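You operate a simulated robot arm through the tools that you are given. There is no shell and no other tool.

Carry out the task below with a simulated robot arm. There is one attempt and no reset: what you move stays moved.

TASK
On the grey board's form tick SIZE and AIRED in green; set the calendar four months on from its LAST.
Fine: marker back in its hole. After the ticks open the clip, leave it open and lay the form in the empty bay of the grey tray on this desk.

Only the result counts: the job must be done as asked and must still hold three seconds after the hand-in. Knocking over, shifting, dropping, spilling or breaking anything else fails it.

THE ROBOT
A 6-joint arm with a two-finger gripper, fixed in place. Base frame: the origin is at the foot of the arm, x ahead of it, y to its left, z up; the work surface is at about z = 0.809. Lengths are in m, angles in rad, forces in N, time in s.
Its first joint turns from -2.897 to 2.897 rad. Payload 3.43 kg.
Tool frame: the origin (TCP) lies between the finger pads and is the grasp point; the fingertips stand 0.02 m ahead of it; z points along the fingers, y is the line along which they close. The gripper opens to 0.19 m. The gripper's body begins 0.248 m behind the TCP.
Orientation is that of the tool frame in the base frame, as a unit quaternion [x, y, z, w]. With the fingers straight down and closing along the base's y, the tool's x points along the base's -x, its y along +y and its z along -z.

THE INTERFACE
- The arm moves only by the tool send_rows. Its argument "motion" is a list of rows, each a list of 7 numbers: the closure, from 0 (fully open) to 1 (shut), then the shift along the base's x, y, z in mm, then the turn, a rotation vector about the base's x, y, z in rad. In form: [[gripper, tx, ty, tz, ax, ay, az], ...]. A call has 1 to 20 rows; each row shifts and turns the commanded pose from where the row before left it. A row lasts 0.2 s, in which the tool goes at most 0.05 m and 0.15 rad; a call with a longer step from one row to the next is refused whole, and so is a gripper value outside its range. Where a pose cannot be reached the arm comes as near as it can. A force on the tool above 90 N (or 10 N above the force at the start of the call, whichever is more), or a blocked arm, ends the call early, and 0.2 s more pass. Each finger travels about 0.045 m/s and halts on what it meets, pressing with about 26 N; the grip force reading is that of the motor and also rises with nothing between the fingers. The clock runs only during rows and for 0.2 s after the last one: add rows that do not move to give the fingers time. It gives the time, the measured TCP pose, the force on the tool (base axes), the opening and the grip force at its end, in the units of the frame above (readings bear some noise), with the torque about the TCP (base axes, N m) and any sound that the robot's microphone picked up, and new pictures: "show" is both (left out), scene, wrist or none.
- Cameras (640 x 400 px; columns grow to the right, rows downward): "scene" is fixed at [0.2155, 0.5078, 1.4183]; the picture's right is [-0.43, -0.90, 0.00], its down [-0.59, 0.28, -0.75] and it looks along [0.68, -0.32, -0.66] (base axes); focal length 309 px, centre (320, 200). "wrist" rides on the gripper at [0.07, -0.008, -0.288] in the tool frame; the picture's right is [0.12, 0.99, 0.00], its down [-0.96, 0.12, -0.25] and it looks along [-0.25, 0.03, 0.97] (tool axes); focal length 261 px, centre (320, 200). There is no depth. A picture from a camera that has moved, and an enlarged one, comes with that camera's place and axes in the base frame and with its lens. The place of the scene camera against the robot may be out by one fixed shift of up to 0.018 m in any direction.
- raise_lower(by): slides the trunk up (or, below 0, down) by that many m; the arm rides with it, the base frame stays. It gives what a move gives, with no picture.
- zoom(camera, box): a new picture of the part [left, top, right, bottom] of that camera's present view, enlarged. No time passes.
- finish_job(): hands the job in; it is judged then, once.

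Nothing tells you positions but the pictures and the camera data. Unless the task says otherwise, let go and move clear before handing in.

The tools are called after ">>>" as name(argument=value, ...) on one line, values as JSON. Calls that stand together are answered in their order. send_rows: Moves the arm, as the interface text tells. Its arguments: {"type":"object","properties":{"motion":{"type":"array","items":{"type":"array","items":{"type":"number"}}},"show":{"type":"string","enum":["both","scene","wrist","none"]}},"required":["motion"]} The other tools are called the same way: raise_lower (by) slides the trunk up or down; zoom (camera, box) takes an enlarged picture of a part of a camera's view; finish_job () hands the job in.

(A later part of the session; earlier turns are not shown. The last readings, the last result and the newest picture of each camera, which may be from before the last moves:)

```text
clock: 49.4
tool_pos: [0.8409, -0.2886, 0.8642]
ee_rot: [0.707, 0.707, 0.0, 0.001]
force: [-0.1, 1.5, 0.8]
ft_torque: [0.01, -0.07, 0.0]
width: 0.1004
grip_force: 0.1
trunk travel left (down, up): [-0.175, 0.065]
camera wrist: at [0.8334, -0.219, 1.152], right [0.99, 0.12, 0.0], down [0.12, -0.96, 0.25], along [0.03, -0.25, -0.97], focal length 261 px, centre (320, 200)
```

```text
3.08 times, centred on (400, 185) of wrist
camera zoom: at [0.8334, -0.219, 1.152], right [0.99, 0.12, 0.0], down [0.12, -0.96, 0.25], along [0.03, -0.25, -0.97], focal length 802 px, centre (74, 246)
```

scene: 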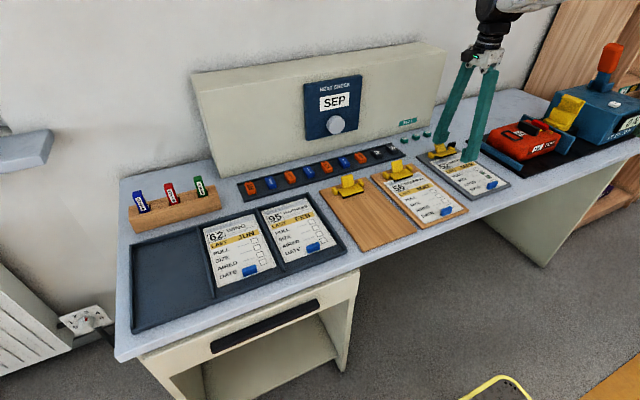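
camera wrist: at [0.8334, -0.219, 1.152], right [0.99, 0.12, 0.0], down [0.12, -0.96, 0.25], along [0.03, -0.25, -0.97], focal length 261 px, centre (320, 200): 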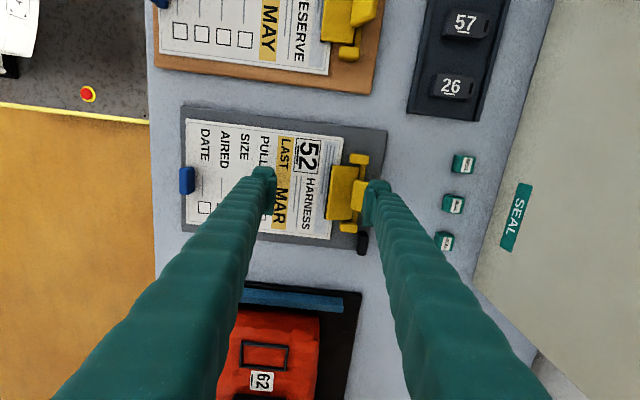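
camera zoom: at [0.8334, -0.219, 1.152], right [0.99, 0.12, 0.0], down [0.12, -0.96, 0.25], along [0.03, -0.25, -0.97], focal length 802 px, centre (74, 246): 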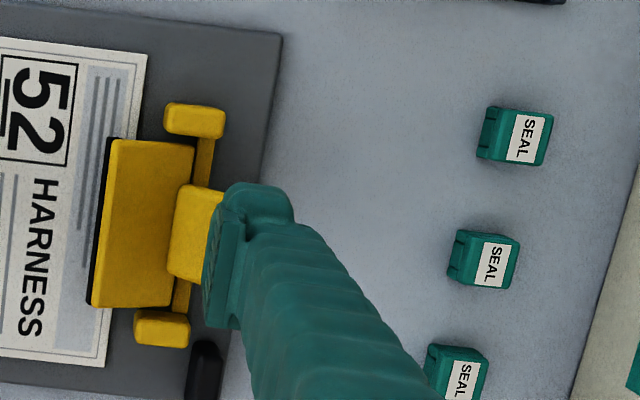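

>>> send_rows(motion=[[0.47, 3, 0, -3, 0, 0, 0], [0.47, 3, 0, -3, 0, 0, 0], [0.47, 0, 0, 0, 0, 0, 0]])

>>> zoom(camera="scene", box=[415, 110, 495, 180])

>>> zoom(camera="wrist", box=[320, 120, 480, 250])

```text
clock: 50.2
tool_pos: [0.8468, -0.2883, 0.8588]
ee_rot: [0.707, 0.707, 0.0, 0.0]
force: [0.1, 0.4, -0.8]
ft_torque: [-0.01, 0.02, 0.04]
width: 0.1008
grip_force: 0.0
trunk travel left (down, up): [-0.175, 0.065]
camera wrist: at [0.8388, -0.2189, 1.1461], right [0.99, 0.12, 0.0], down [0.12, -0.96, 0.25], along [0.03, -0.25, -0.97], focal length 261 px, centre (320, 200)
```

scene: 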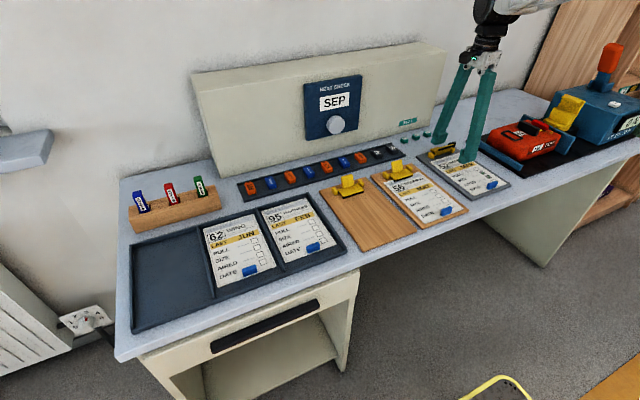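
wrist: 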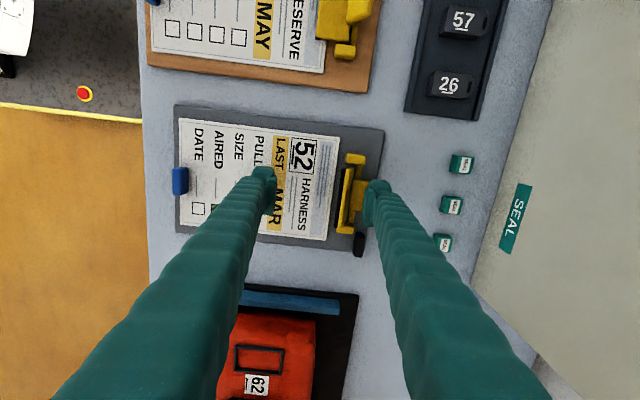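

```text
5.71 times, centred on (455, 145) of scene
camera zoom: at [0.2155, 0.5078, 1.4183], right [-0.43, -0.9, 0.0], down [-0.59, 0.28, -0.75], along [0.68, -0.32, -0.66], focal length 1768 px, centre (-451, 514)
```

zoom: 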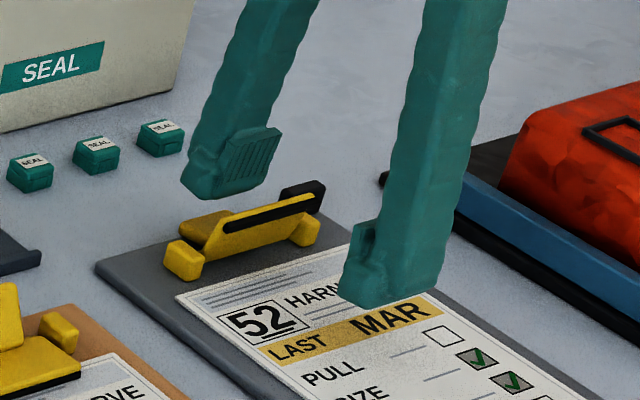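

```text
3.08 times, centred on (400, 185) of wrist
camera zoom: at [0.8388, -0.2189, 1.1461], right [0.99, 0.12, 0.0], down [0.12, -0.96, 0.25], along [0.03, -0.25, -0.97], focal length 802 px, centre (74, 246)
```

zoom: 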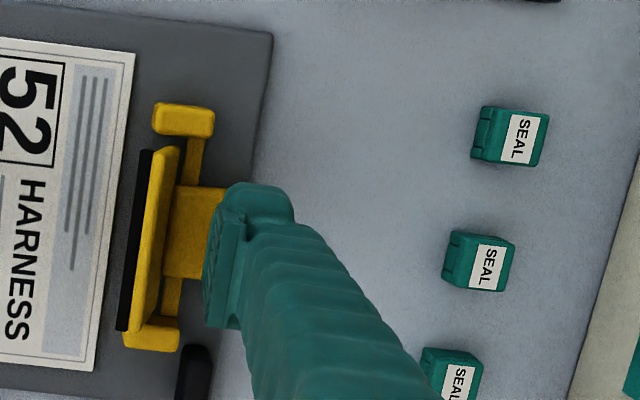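

The clip has snapped over: jaw up, lever down. I raise straight up and check that it stays open.

>>> send_rows(motion=[[0.47, 0, 0, 20, 0, 0, 0], [0.47, 0, 0, 40, 0, 0, 0], [0.47, 0, 0, 40, 0, 0, 0], [0.47, 0, 0, 40, 0, 0, 0], [0.47, -30, 0, 0, 0, 0, 0], [0.47, -40, 0, 0, 0, 0, 0], [0.47, -40, 0, 0, 0, 0, 0], [0.47, 0, 0, 0, 0, 0, 0]])

>>> zoom(camera="scene", box=[415, 120, 515, 205])

>>> zoom(camera="wrist", box=[220, 110, 460, 260])

```text
clock: 52.0
tool_pos: [0.7353, -0.2892, 1.0007]
ee_rot: [0.707, 0.707, 0.0, 0.0]
force: [-0.8, 0.1, 0.0]
ft_torque: [-0.02, -0.02, 0.0]
width: 0.1007
grip_force: 0.2
trunk travel left (down, up): [-0.175, 0.065]
camera wrist: at [0.7271, -0.2194, 1.2877], right [0.99, 0.12, 0.0], down [0.12, -0.96, 0.25], along [0.03, -0.25, -0.97], focal length 261 px, centre (320, 200)
```

scene: 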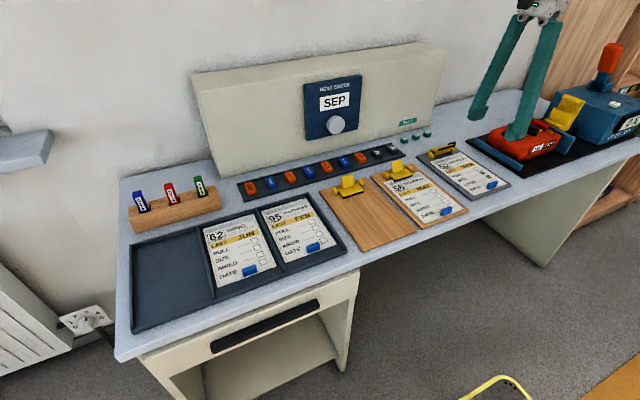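
wrist: 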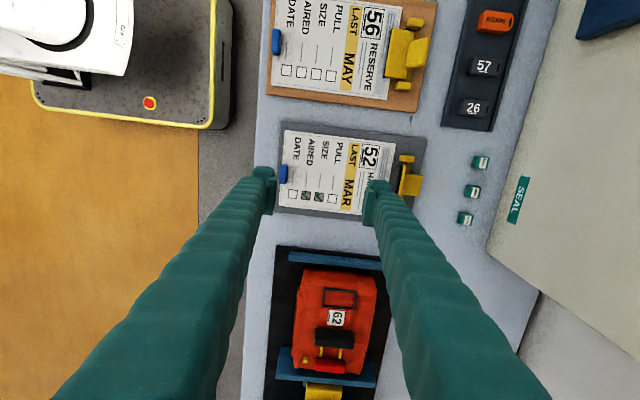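

```text
4.71 times, centred on (465, 162) of scene
camera zoom: at [0.2155, 0.5078, 1.4183], right [-0.43, -0.9, 0.0], down [-0.59, 0.28, -0.75], along [0.68, -0.32, -0.66], focal length 1456 px, centre (-362, 376)
```

zoom: 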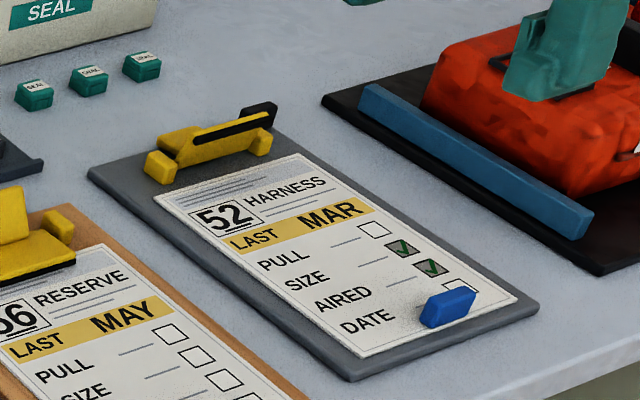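

```text
2.67 times, centred on (340, 185) of wrist
camera zoom: at [0.7271, -0.2194, 1.2877], right [0.99, 0.12, 0.0], down [0.12, -0.96, 0.25], along [0.03, -0.25, -0.97], focal length 695 px, centre (267, 240)
```

zoom: 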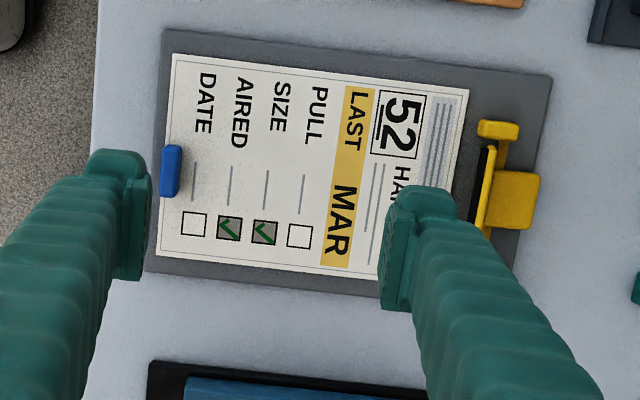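

The clip stays open and the board is unmoved. Now I zoom on the blue tab to grip the form.

>>> zoom(camera="scene", box=[475, 165, 515, 200])

>>> zoom(camera="wrist", box=[255, 140, 325, 220])

>>> zoom(camera="scene", box=[120, 190, 350, 340])

```text
11.43 times, centred on (495, 182) of scene
camera zoom: at [0.2155, 0.5078, 1.4183], right [-0.43, -0.9, 0.0], down [-0.59, 0.28, -0.75], along [0.68, -0.32, -0.66], focal length 3536 px, centre (-1680, 400)
```

zoom: 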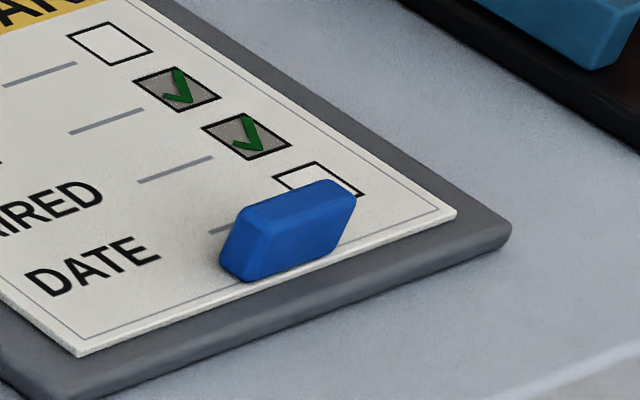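

```text
5.00 times, centred on (290, 180) of wrist
camera zoom: at [0.7271, -0.2194, 1.2877], right [0.99, 0.12, 0.0], down [0.12, -0.96, 0.25], along [0.03, -0.25, -0.97], focal length 1303 px, centre (470, 300)
```

zoom: 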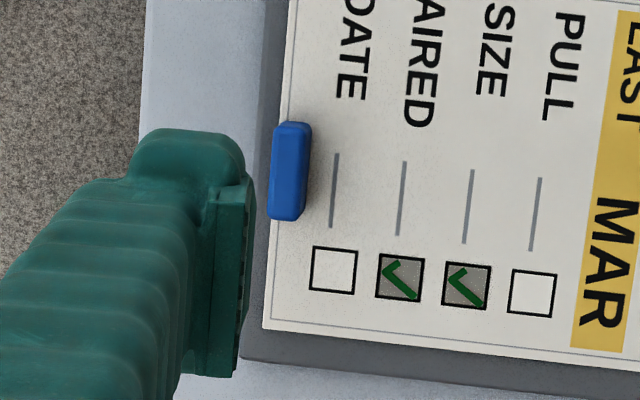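

```text
2.67 times, centred on (235, 265) of scene
camera zoom: at [0.2155, 0.5078, 1.4183], right [-0.43, -0.9, 0.0], down [-0.59, 0.28, -0.75], along [0.68, -0.32, -0.66], focal length 825 px, centre (547, 27)
```

zoom: 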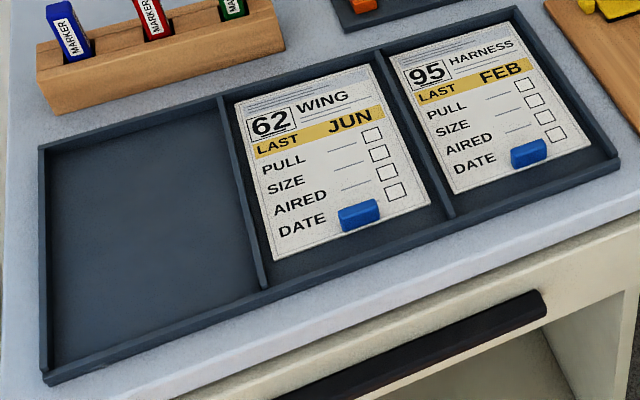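

The tab is about 35 × 12 × 13 mm with its length along y, at (0.671, -0.297). I descend with the fingers straddling it along x.

>>> send_rows(motion=[[0.6, -32, -4, -20, 0, 0, 0], [0.68, -32, -4, -35, 0, 0, 0], [0.7, 0, 0, -40, 0, 0, 0], [0.7, 0, 0, -30, 0, 0, 0], [0.7, 0, 0, -20, 0, 0, 0], [0.7, 0, 0, -8, 0, 0, 0], [0.7, 0, 0, -3, 0, 0, 0], [0.7, 0, 0, 0, 0, 0, 0]])

>>> zoom(camera="scene", box=[455, 140, 525, 200])

>>> zoom(camera="wrist", box=[250, 130, 390, 250])

```text
clock: 53.8
tool_pos: [0.6715, -0.2965, 0.8414]
ee_rot: [0.707, 0.707, 0.0, 0.0]
force: [-0.4, 0.3, -0.2]
ft_torque: [-0.04, 0.02, 0.0]
width: 0.057
grip_force: 0.1
trunk travel left (down, up): [-0.175, 0.065]
camera wrist: at [0.663, -0.2266, 1.1288], right [0.99, 0.12, 0.0], down [0.12, -0.96, 0.25], along [0.03, -0.25, -0.97], focal length 261 px, centre (320, 200)
```

scene: 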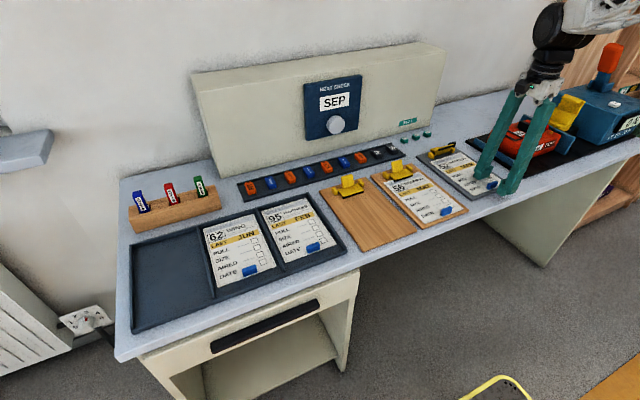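
wrist: 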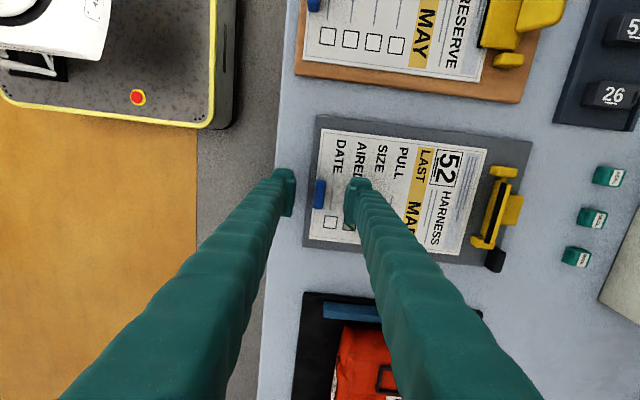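

```text
6.67 times, centred on (490, 170) of scene
camera zoom: at [0.2155, 0.5078, 1.4183], right [-0.43, -0.9, 0.0], down [-0.59, 0.28, -0.75], along [0.68, -0.32, -0.66], focal length 2063 px, centre (-813, 400)
```

zoom: 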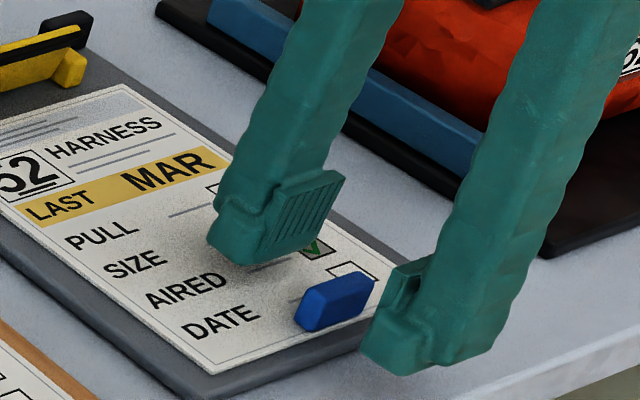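

```text
3.33 times, centred on (320, 190) of wrist
camera zoom: at [0.663, -0.2266, 1.1288], right [0.99, 0.12, 0.0], down [0.12, -0.96, 0.25], along [0.03, -0.25, -0.97], focal length 869 px, centre (320, 233)
```

zoom: 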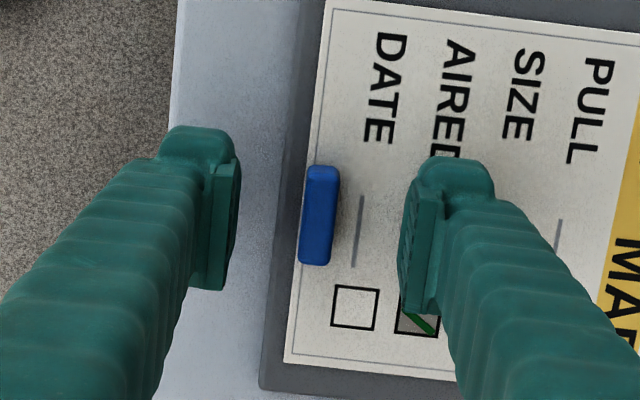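

>>> send_rows(motion=[[0.7, 0, 0, -2, 0, 0, 0], [0.8, 0, 0, 0, 0, 0, 0], [0.9, 0, 0, 0, 0, 0, 0], [1.0, 0, 0, 0, 0, 0, 0], [1.0, 0, 0, 0, 0, 0, 0], [1.0, 0, 0, 0, 0, 0, 0]])

>>> zoom(camera="scene", box=[435, 130, 525, 200])

>>> zoom(camera="wrist", box=[250, 130, 390, 250])

```text
clock: 55.2
tool_pos: [0.6712, -0.2973, 0.8485]
ee_rot: [0.707, 0.707, 0.001, 0.004]
force: [-5.0, 0.9, 90.6]
ft_torque: [0.05, 0.15, 0.06]
width: 0.0058
grip_force: 25.7
trunk travel left (down, up): [-0.175, 0.065]
camera wrist: at [0.6612, -0.2258, 1.1344], right [0.99, 0.12, 0.01], down [0.11, -0.96, 0.25], along [0.04, -0.25, -0.97], focal length 261 px, centre (320, 200)
```

scene: 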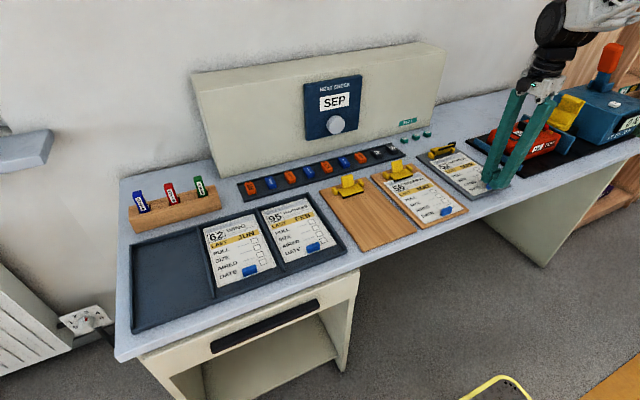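
wrist: 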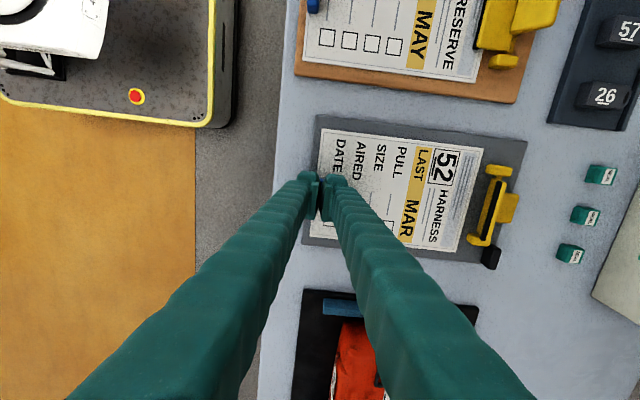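

```text
5.71 times, centred on (480, 165) of scene
camera zoom: at [0.2155, 0.5078, 1.4183], right [-0.43, -0.9, 0.0], down [-0.59, 0.28, -0.75], along [0.68, -0.32, -0.66], focal length 1768 px, centre (-594, 400)
```

zoom: 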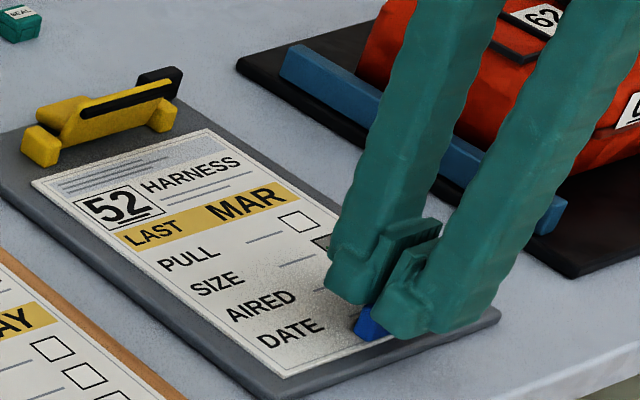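

```text
3.33 times, centred on (320, 190) of wrist
camera zoom: at [0.6612, -0.2258, 1.1344], right [0.99, 0.12, 0.01], down [0.11, -0.96, 0.25], along [0.04, -0.25, -0.97], focal length 869 px, centre (320, 233)
```

zoom: 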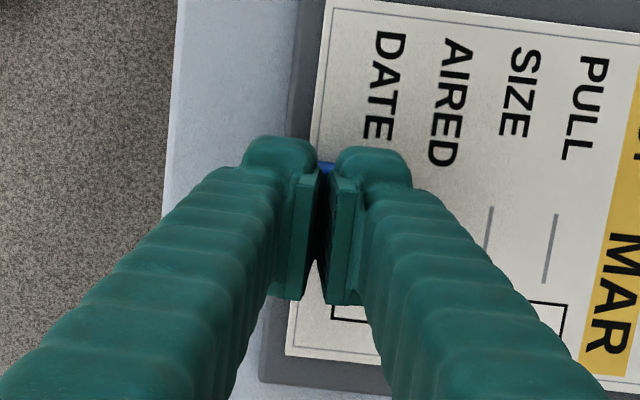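

The fingers slipped up over the tab and force built up, so the tab's sides must be tapered. I back off upward and re-inspect.

>>> send_rows(motion=[[1.0, 0, 0, 5, 0, 0, 0], [1.0, 0, 0, 10, 0, 0, 0], [0.9, 0, 0, 10, 0, 0, 0], [0.8, 0, 0, 15, 0, 0, 0], [0.7, 0, 0, 30, 0, 0, 0], [0.7, 0, 0, 30, 0, 0, 0], [0.7, 0, 0, 0, 0, 0, 0]])

>>> zoom(camera="scene", box=[425, 130, 525, 205])

>>> zoom(camera="wrist", box=[250, 130, 450, 250])

>>> zoom(camera="scene", box=[475, 165, 515, 200])

```text
clock: 56.8
tool_pos: [0.6723, -0.2986, 0.9395]
ee_rot: [0.707, 0.707, -0.001, 0.0]
force: [0.3, 0.0, 0.2]
ft_torque: [-0.01, -0.02, -0.01]
width: 0.0569
grip_force: 0.0
trunk travel left (down, up): [-0.175, 0.065]
camera wrist: at [0.6642, -0.2284, 1.2278], right [0.99, 0.12, 0.0], down [0.12, -0.96, 0.25], along [0.03, -0.25, -0.97], focal length 261 px, centre (320, 200)
```

scene: 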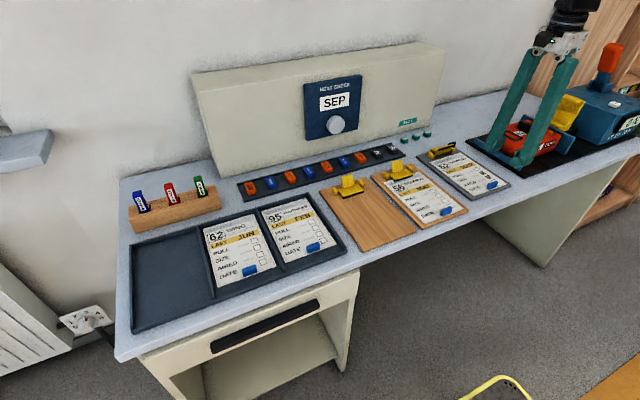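
wrist: 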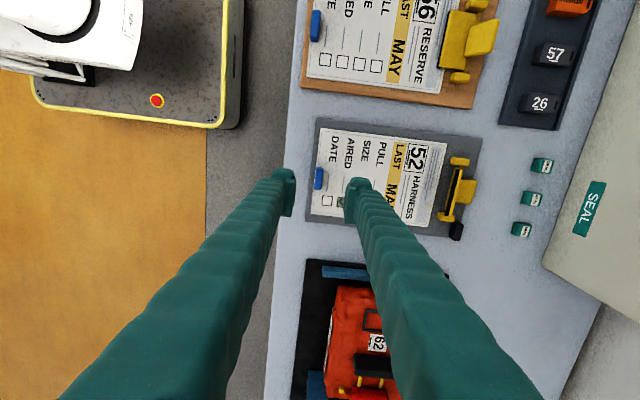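

```text
5.33 times, centred on (475, 168) of scene
camera zoom: at [0.2155, 0.5078, 1.4183], right [-0.43, -0.9, 0.0], down [-0.59, 0.28, -0.75], along [0.68, -0.32, -0.66], focal length 1650 px, centre (-507, 373)
```

zoom: 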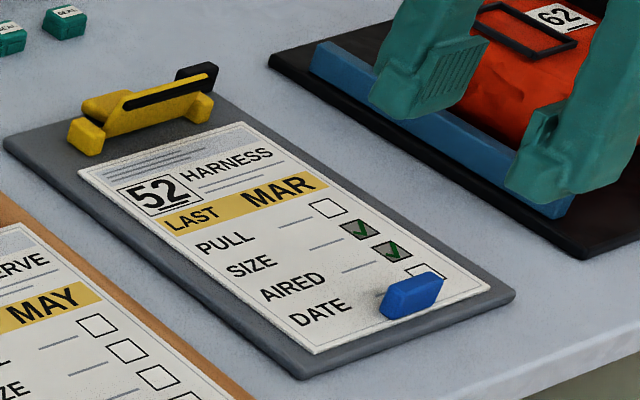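

```text
3.20 times, centred on (350, 190) of wrist
camera zoom: at [0.6642, -0.2284, 1.2278], right [0.99, 0.12, 0.0], down [0.12, -0.96, 0.25], along [0.03, -0.25, -0.97], focal length 834 px, centre (224, 232)
```

zoom: 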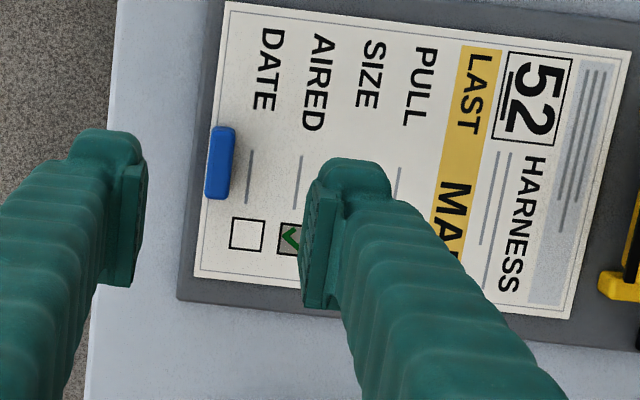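

```text
11.43 times, centred on (495, 182) of scene
camera zoom: at [0.2155, 0.5078, 1.4183], right [-0.43, -0.9, 0.0], down [-0.59, 0.28, -0.75], along [0.68, -0.32, -0.66], focal length 3536 px, centre (-1680, 400)
```

zoom: 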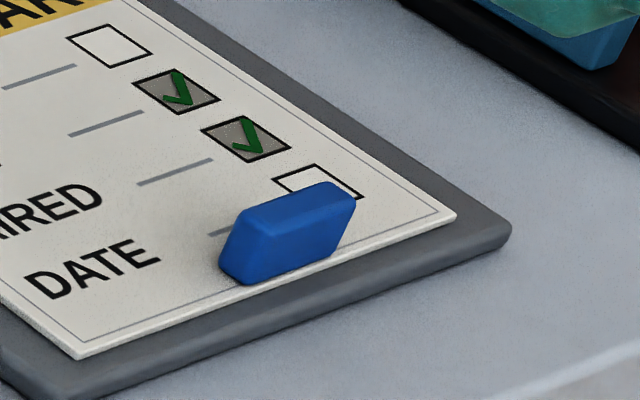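

The tab looks intact and nothing else moved. I suspect the fingertips retract as the gripper closes (linkage), so I'll check that in free air before retrying.

>>> send_rows(motion=[[0.7, 0, 0, 30, 0, 0, 0], [0.7, 0, 0, 0, 0, 0, 0]])

>>> zoom(camera="scene", box=[480, 70, 600, 180])

>>> send_rows(motion=[[0.8, 0, 0, 0, 0, 0, 0], [0.9, 0, 0, 0, 0, 0, 0], [0.96, 0, 0, 0, 0, 0, 0], [0.96, 0, 0, 0, 0, 0, 0], [0.96, 0, 0, 0, 0, 0, 0]])

>>> zoom(camera="scene", box=[480, 70, 600, 180])

```text
clock: 57.4
tool_pos: [0.671, -0.2964, 0.9709]
ee_rot: [0.707, 0.708, 0.0, 0.0]
force: [0.7, 0.2, 0.3]
ft_torque: [-0.02, -0.01, -0.01]
width: 0.0569
grip_force: 0.0
trunk travel left (down, up): [-0.175, 0.065]
camera wrist: at [0.663, -0.2268, 1.2577], right [0.99, 0.12, 0.0], down [0.12, -0.96, 0.25], along [0.03, -0.25, -0.97], focal length 261 px, centre (320, 200)
```

scene: 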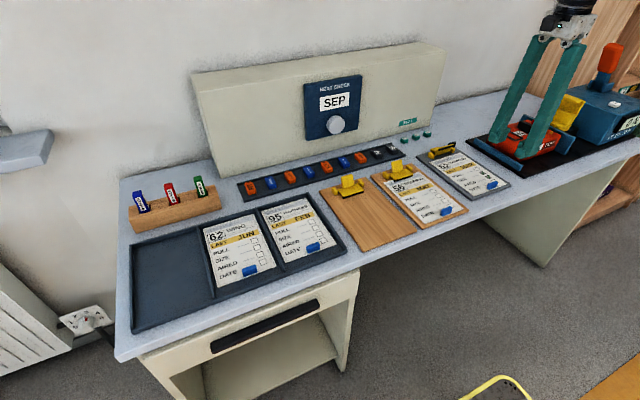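
wrist: 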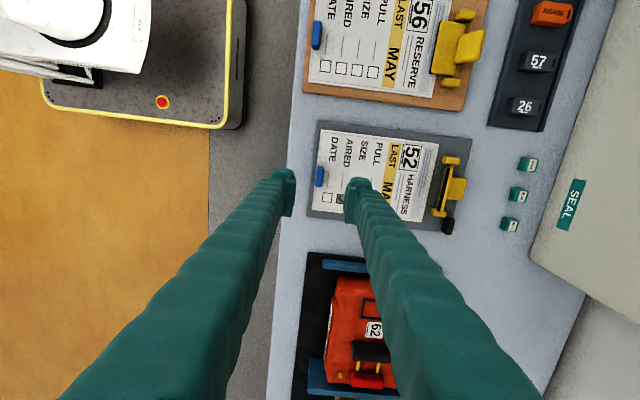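

```text
3.64 times, centred on (540, 125) of scene
camera zoom: at [0.2155, 0.5078, 1.4183], right [-0.43, -0.9, 0.0], down [-0.59, 0.28, -0.75], along [0.68, -0.32, -0.66], focal length 1125 px, centre (-480, 473)
```

zoom: 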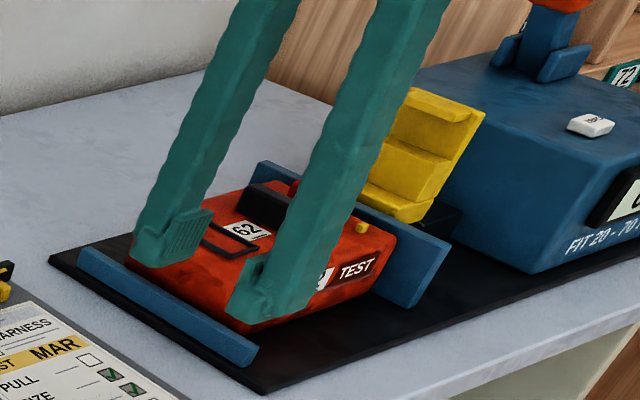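

```text
clock: 58.6
tool_pos: [0.6716, -0.2973, 0.97]
ee_rot: [0.707, 0.707, -0.001, -0.001]
force: [-0.3, -0.4, 0.9]
ft_torque: [-0.01, -0.01, 0.0]
width: 0.0077
grip_force: 0.1
trunk travel left (down, up): [-0.175, 0.065]
camera wrist: at [0.663, -0.2268, 1.2575], right [0.99, 0.12, 0.0], down [0.12, -0.96, 0.25], along [0.03, -0.25, -0.97], focal length 261 px, centre (320, 200)
```

scene: 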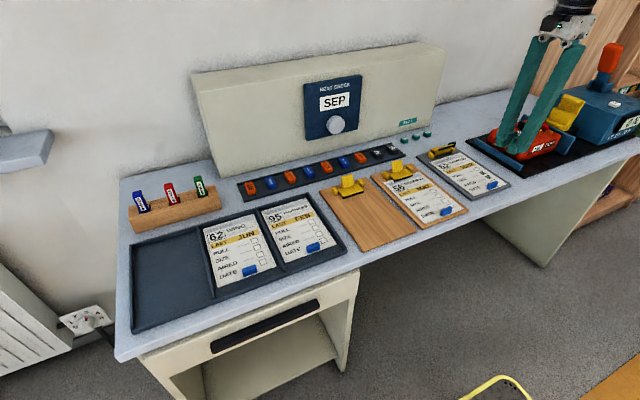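
wrist: 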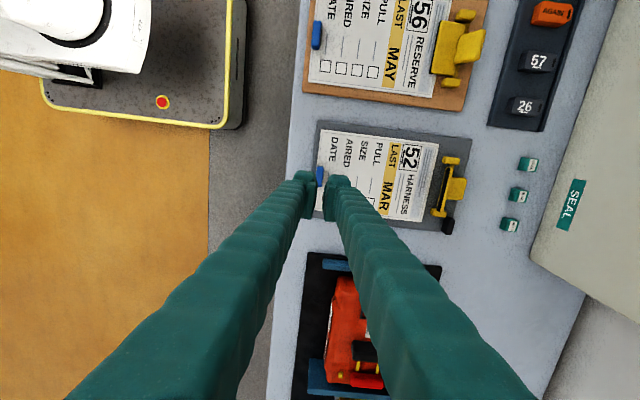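

```text
3.64 times, centred on (540, 125) of scene
camera zoom: at [0.2155, 0.5078, 1.4183], right [-0.43, -0.9, 0.0], down [-0.59, 0.28, -0.75], along [0.68, -0.32, -0.66], focal length 1125 px, centre (-480, 473)
```

zoom: 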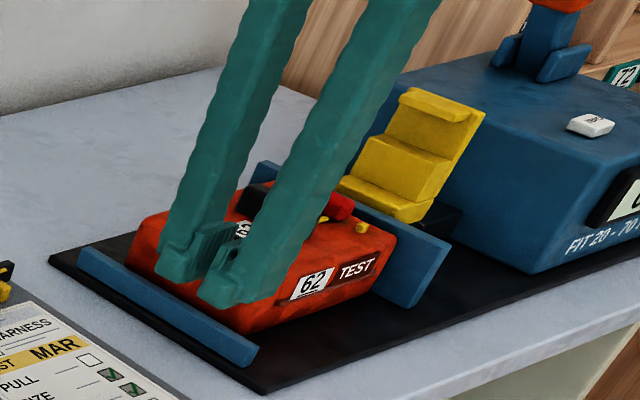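

>>> zoom(camera="scene", box=[495, 110, 555, 165])

>>> send_rows(motion=[[0.9, 0, 0, 0, 0, 0, 0], [0.8, 0, 0, 0, 0, 0, 0], [0.7, 0, 0, 0, 0, 0, 0], [0.7, 0, 0, 0, 0, 0, 0], [0.7, 0, 0, 0, 0, 0, 0]], show="none")

>>> zoom(camera="scene", box=[495, 110, 555, 165])

>>> send_rows(motion=[[0.5, 0, 0, 0, 0, 0, 0], [0.3, 0, 0, 0, 0, 0, 0], [0.1, 0, 0, 0, 0, 0, 0], [0.1, 0, 0, 0, 0, 0, 0], [0.1, 0, 0, 0, 0, 0, 0], [0.1, 0, 0, 0, 0, 0, 0]], show="none")

>>> zoom(camera="scene", box=[480, 70, 600, 180])

```text
7.27 times, centred on (525, 138) of scene
camera zoom: at [0.2155, 0.5078, 1.4183], right [-0.43, -0.9, 0.0], down [-0.59, 0.28, -0.75], along [0.68, -0.32, -0.66], focal length 2250 px, centre (-1171, 654)
```

zoom: 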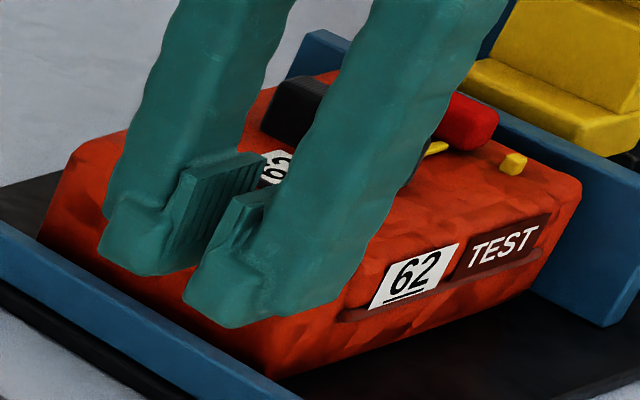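

```text
clock: 59.8
tool_pos: [0.6717, -0.2976, 0.9702]
ee_rot: [0.707, 0.707, 0.0, 0.0]
force: [-0.1, -0.7, 0.8]
ft_torque: [0.01, 0.02, -0.04]
width: 0.0572
grip_force: 0.0
trunk travel left (down, up): [-0.175, 0.065]
```

```text
7.27 times, centred on (525, 138) of scene
camera zoom: at [0.2155, 0.5078, 1.4183], right [-0.43, -0.9, 0.0], down [-0.59, 0.28, -0.75], along [0.68, -0.32, -0.66], focal length 2250 px, centre (-1171, 654)
```

zoom: 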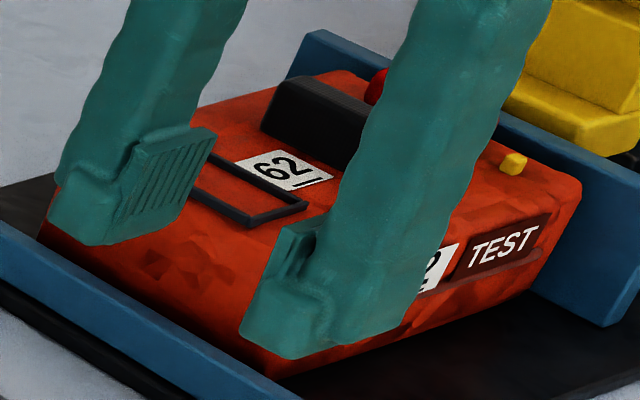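

```text
clock: 61.2
tool_pos: [0.671, -0.2962, 0.9698]
ee_rot: [0.707, 0.707, 0.001, 0.0]
force: [-0.8, -1.2, 0.3]
ft_torque: [0.02, 0.0, -0.01]
width: 0.1712
grip_force: 0.2
trunk travel left (down, up): [-0.175, 0.065]
```

```text
3.64 times, centred on (540, 125) of scene
camera zoom: at [0.2155, 0.5078, 1.4183], right [-0.43, -0.9, 0.0], down [-0.59, 0.28, -0.75], along [0.68, -0.32, -0.66], focal length 1125 px, centre (-480, 473)
```

zoom: 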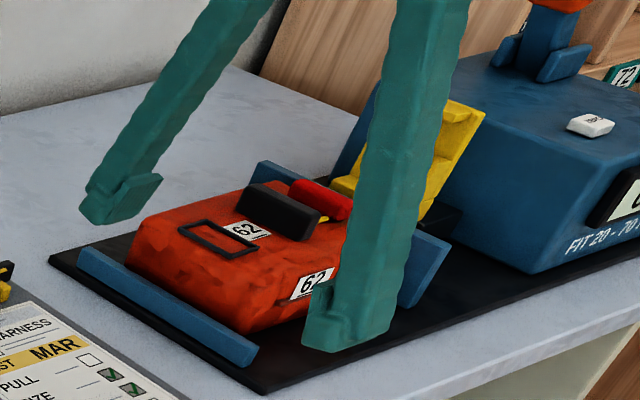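

The tips don't move vertically with opening; instead the tab top is lower than I assumed (about z 0.826, paper about 0.8135), so the grip was too shallow. I'll retry about 4 mm lower, checking contact force.

>>> send_rows(motion=[[0.3, 0, 0, -30, 0, 0, 0], [0.5, 0, 0, -30, 0, 0, 0], [0.7, 0, 0, -20, 0, 0, 0], [0.7, 0, 0, -20, 0, 0, 0], [0.7, 0, 0, -20, 0, 0, 0], [0.7, 0, 0, -8, 0, 0, 0], [0.7, 0, 0, -3, 0, 0, 0], [0.7, 0, 0, 0, 0, 0, 0]], show="none")

>>> send_rows(motion=[[0.7, 0, 0, -1, 0, 0, 0], [0.7, 0, 0, 0, 0, 0, 0]], show="none")

>>> send_rows(motion=[[0.7, 0, 0, -1, 0, 0, 0], [0.7, 0, 0, 0, 0, 0, 0]])

>>> zoom(camera="scene", box=[455, 140, 525, 200])

```text
clock: 63.0
tool_pos: [0.671, -0.2966, 0.8398]
ee_rot: [0.707, 0.707, 0.0, 0.001]
force: [-0.5, 0.2, 0.0]
ft_torque: [0.0, 0.02, 0.0]
width: 0.057
grip_force: 0.1
trunk travel left (down, up): [-0.175, 0.065]
```

```text
clock: 63.6
tool_pos: [0.6709, -0.2967, 0.838]
ee_rot: [0.707, 0.707, -0.001, 0.0]
force: [-0.3, 0.5, 0.3]
ft_torque: [0.03, 0.02, 0.0]
width: 0.0569
grip_force: 0.0
trunk travel left (down, up): [-0.175, 0.065]
```

```text
clock: 64.2
tool_pos: [0.6709, -0.2965, 0.8378]
ee_rot: [0.707, 0.707, 0.001, 0.0]
force: [0.2, 0.7, -0.4]
ft_torque: [-0.01, -0.02, 0.0]
width: 0.0569
grip_force: 0.1
trunk travel left (down, up): [-0.175, 0.065]
camera wrist: at [0.6637, -0.227, 1.1253], right [0.99, 0.12, 0.0], down [0.12, -0.96, 0.25], along [0.03, -0.25, -0.97], focal length 261 px, centre (320, 200)
```

scene: 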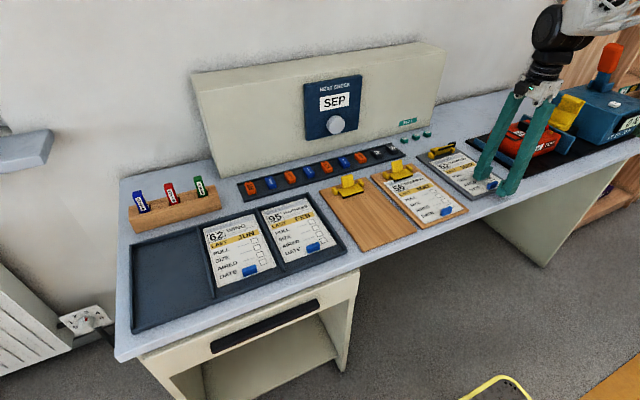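
wrist: 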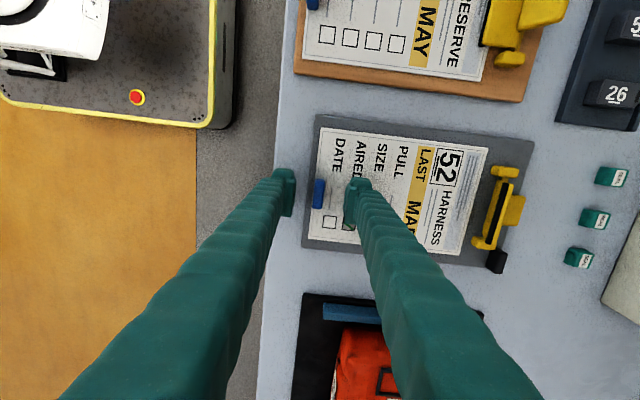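

```text
6.67 times, centred on (490, 170) of scene
camera zoom: at [0.2155, 0.5078, 1.4183], right [-0.43, -0.9, 0.0], down [-0.59, 0.28, -0.75], along [0.68, -0.32, -0.66], focal length 2063 px, centre (-813, 400)
```

zoom: 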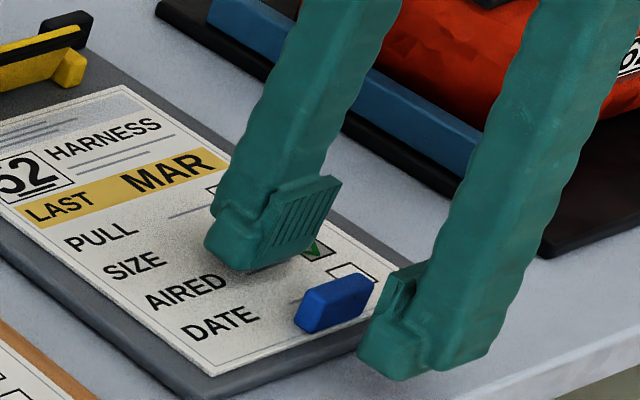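

>>> send_rows(motion=[[0.7, 0, 0, -1, 0, 0, 0], [0.7, 0, 0, 0, 0, 0, 0]], show="none")

>>> send_rows(motion=[[0.7, 0, 0, -1, 0, 0, 0], [0.7, 0, 0, 0, 0, 0, 0]], show="none")

>>> send_rows(motion=[[0.7, 0, 0, -1, 0, 0, 0], [0.7, 0, 0, 0, 0, 0, 0]], show="scene")

>>> zoom(camera="scene", box=[455, 140, 525, 200])

```text
clock: 64.8
tool_pos: [0.6717, -0.2964, 0.8371]
ee_rot: [0.707, 0.707, 0.0, 0.0]
force: [-0.4, -0.1, -0.5]
ft_torque: [-0.02, 0.0, -0.04]
width: 0.0568
grip_force: 0.1
trunk travel left (down, up): [-0.175, 0.065]
```

```text
clock: 65.4
tool_pos: [0.6714, -0.2966, 0.8354]
ee_rot: [0.707, 0.707, 0.0, 0.0]
force: [-0.3, 1.1, 1.1]
ft_torque: [0.02, 0.0, -0.01]
width: 0.0572
grip_force: 0.1
trunk travel left (down, up): [-0.175, 0.065]
```

```text
clock: 66.0
tool_pos: [0.6718, -0.2969, 0.8344]
ee_rot: [0.707, 0.708, 0.0, 0.0]
force: [-0.1, 0.2, -1.1]
ft_torque: [0.0, -0.02, -0.02]
width: 0.0568
grip_force: 0.1
trunk travel left (down, up): [-0.175, 0.065]
```

scene: 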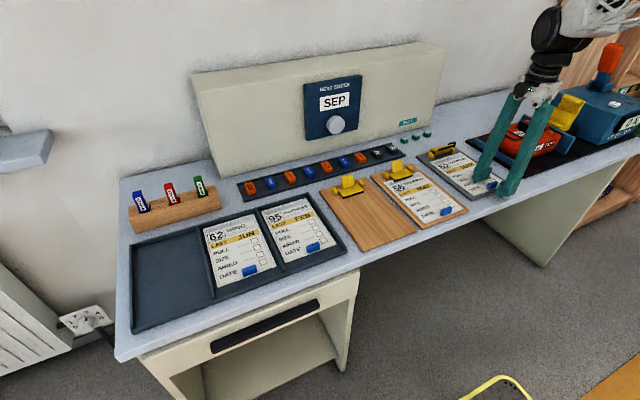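

```text
6.67 times, centred on (490, 170) of scene
camera zoom: at [0.2155, 0.5078, 1.4183], right [-0.43, -0.9, 0.0], down [-0.59, 0.28, -0.75], along [0.68, -0.32, -0.66], focal length 2063 px, centre (-813, 400)
```

zoom: 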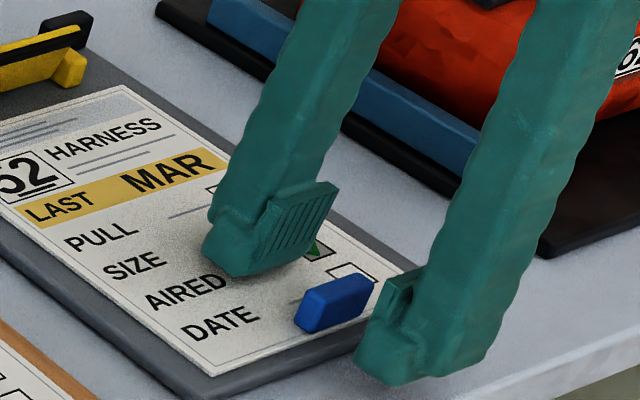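

>>> send_rows(motion=[[0.7, 0, 0, -1, 0, 0, 0], [0.7, 0, 0, 0, 0, 0, 0]], show="none")

>>> send_rows(motion=[[0.7, 0, 0, -1, 0, 0, 0], [0.7, 0, 0, 0, 0, 0, 0]], show="none")

>>> send_rows(motion=[[0.7, 0, 0, -1, 0, 0, 0], [0.7, 0, 0, 0, 0, 0, 0]])

>>> zoom(camera="scene", box=[455, 140, 525, 200])

>>> zoom(camera="wrist", box=[250, 130, 390, 250])

```text
clock: 66.6
tool_pos: [0.6715, -0.2963, 0.8333]
ee_rot: [0.707, 0.707, -0.001, 0.0]
force: [0.4, -0.6, 0.0]
ft_torque: [0.02, 0.03, -0.04]
width: 0.0571
grip_force: 0.0
trunk travel left (down, up): [-0.175, 0.065]
```

```text
clock: 67.2
tool_pos: [0.6723, -0.2964, 0.8331]
ee_rot: [0.707, 0.707, -0.001, -0.001]
force: [0.7, 0.3, 0.4]
ft_torque: [-0.05, -0.01, 0.01]
width: 0.0572
grip_force: 0.0
trunk travel left (down, up): [-0.175, 0.065]
```

```text
clock: 67.8
tool_pos: [0.6726, -0.2971, 0.8316]
ee_rot: [0.707, 0.707, 0.0, 0.0]
force: [0.2, -1.0, 3.1]
ft_torque: [-0.03, -0.12, -0.02]
width: 0.057
grip_force: 0.1
trunk travel left (down, up): [-0.175, 0.065]
camera wrist: at [0.6638, -0.227, 1.119], right [0.99, 0.12, 0.0], down [0.12, -0.96, 0.25], along [0.03, -0.25, -0.97], focal length 261 px, centre (320, 200)
```

scene: 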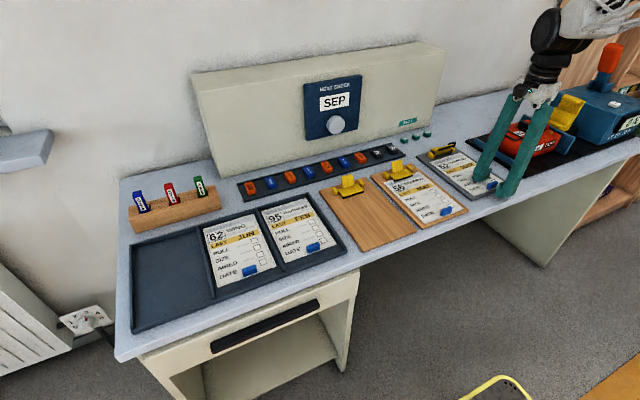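
wrist: 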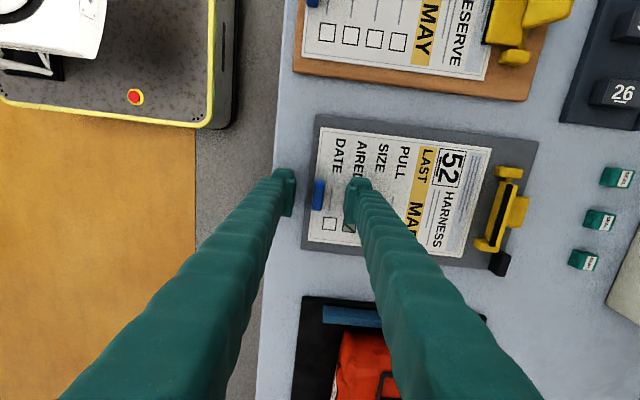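

```text
6.67 times, centred on (490, 170) of scene
camera zoom: at [0.2155, 0.5078, 1.4183], right [-0.43, -0.9, 0.0], down [-0.59, 0.28, -0.75], along [0.68, -0.32, -0.66], focal length 2063 px, centre (-813, 400)
```

zoom: 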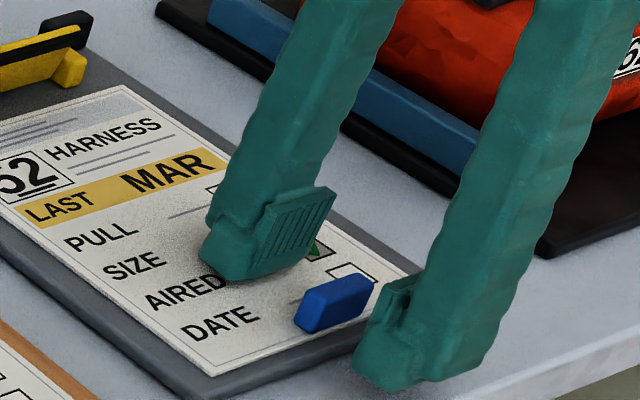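

```text
3.33 times, centred on (320, 190) of wrist
camera zoom: at [0.6638, -0.227, 1.119], right [0.99, 0.12, 0.0], down [0.12, -0.96, 0.25], along [0.03, -0.25, -0.97], focal length 869 px, centre (320, 233)
```

zoom: 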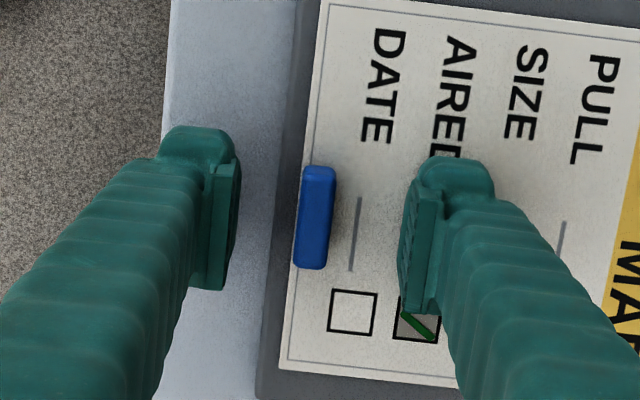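

Contact with the paper is at TCP z 0.8315. I'll lift 2 mm so the tips just clear the paper and board edge, then close step by step on the tab.

>>> send_rows(motion=[[0.7, 0, 0, 2, 0, 0, 0], [0.8, 0, 0, 0, 0, 0, 0], [0.88, 0, 0, 0, 0, 0, 0], [0.9, 0, 0, 0, 0, 0, 0], [0.9, 0, 0, 0, 0, 0, 0]])

>>> zoom(camera="scene", box=[455, 140, 525, 200])

>>> zoom(camera="wrist", box=[250, 130, 390, 250])

```text
clock: 69.0
tool_pos: [0.6718, -0.2961, 0.8339]
ee_rot: [0.707, 0.707, 0.001, -0.001]
force: [0.1, 0.2, 0.0]
ft_torque: [0.04, 0.03, 0.01]
width: 0.019
grip_force: 0.1
trunk travel left (down, up): [-0.175, 0.065]
camera wrist: at [0.6639, -0.2268, 1.1209], right [0.99, 0.12, 0.0], down [0.12, -0.96, 0.25], along [0.03, -0.25, -0.97], focal length 261 px, centre (320, 200)
```

scene: 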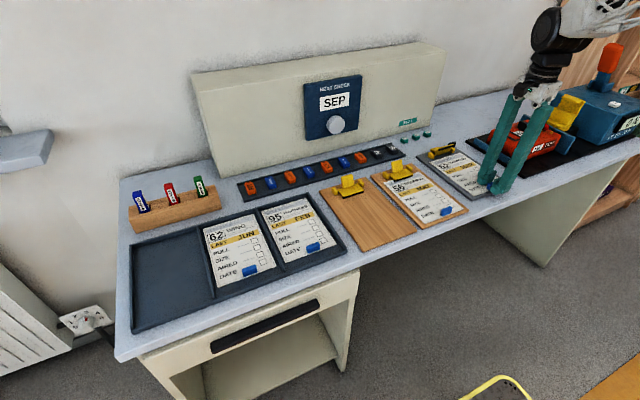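
wrist: 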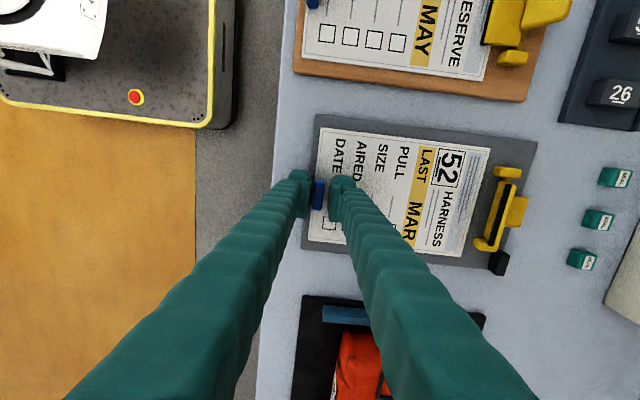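

```text
6.67 times, centred on (490, 170) of scene
camera zoom: at [0.2155, 0.5078, 1.4183], right [-0.43, -0.9, 0.0], down [-0.59, 0.28, -0.75], along [0.68, -0.32, -0.66], focal length 2063 px, centre (-813, 400)
```

zoom: 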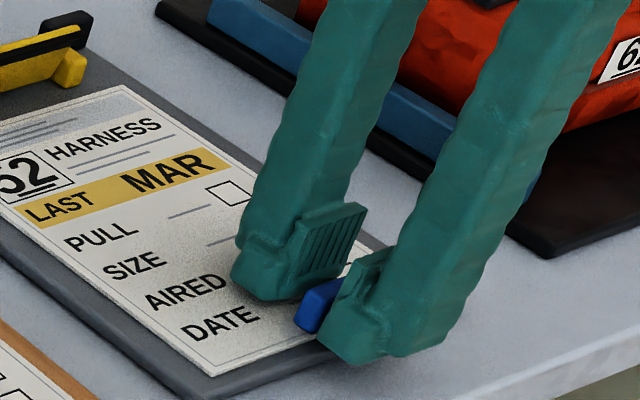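

```text
3.33 times, centred on (320, 190) of wrist
camera zoom: at [0.6639, -0.2268, 1.1209], right [0.99, 0.12, 0.0], down [0.12, -0.96, 0.25], along [0.03, -0.25, -0.97], focal length 869 px, centre (320, 233)
```

zoom: 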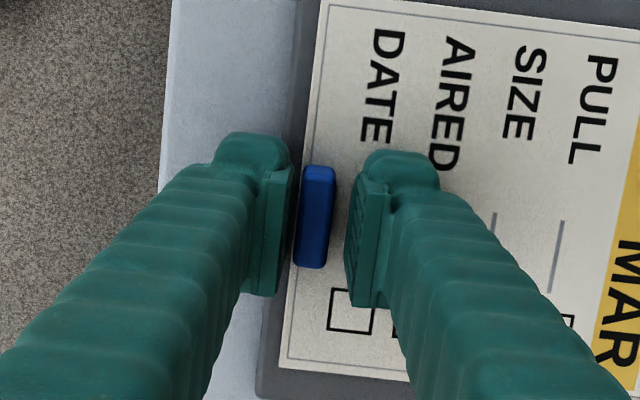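

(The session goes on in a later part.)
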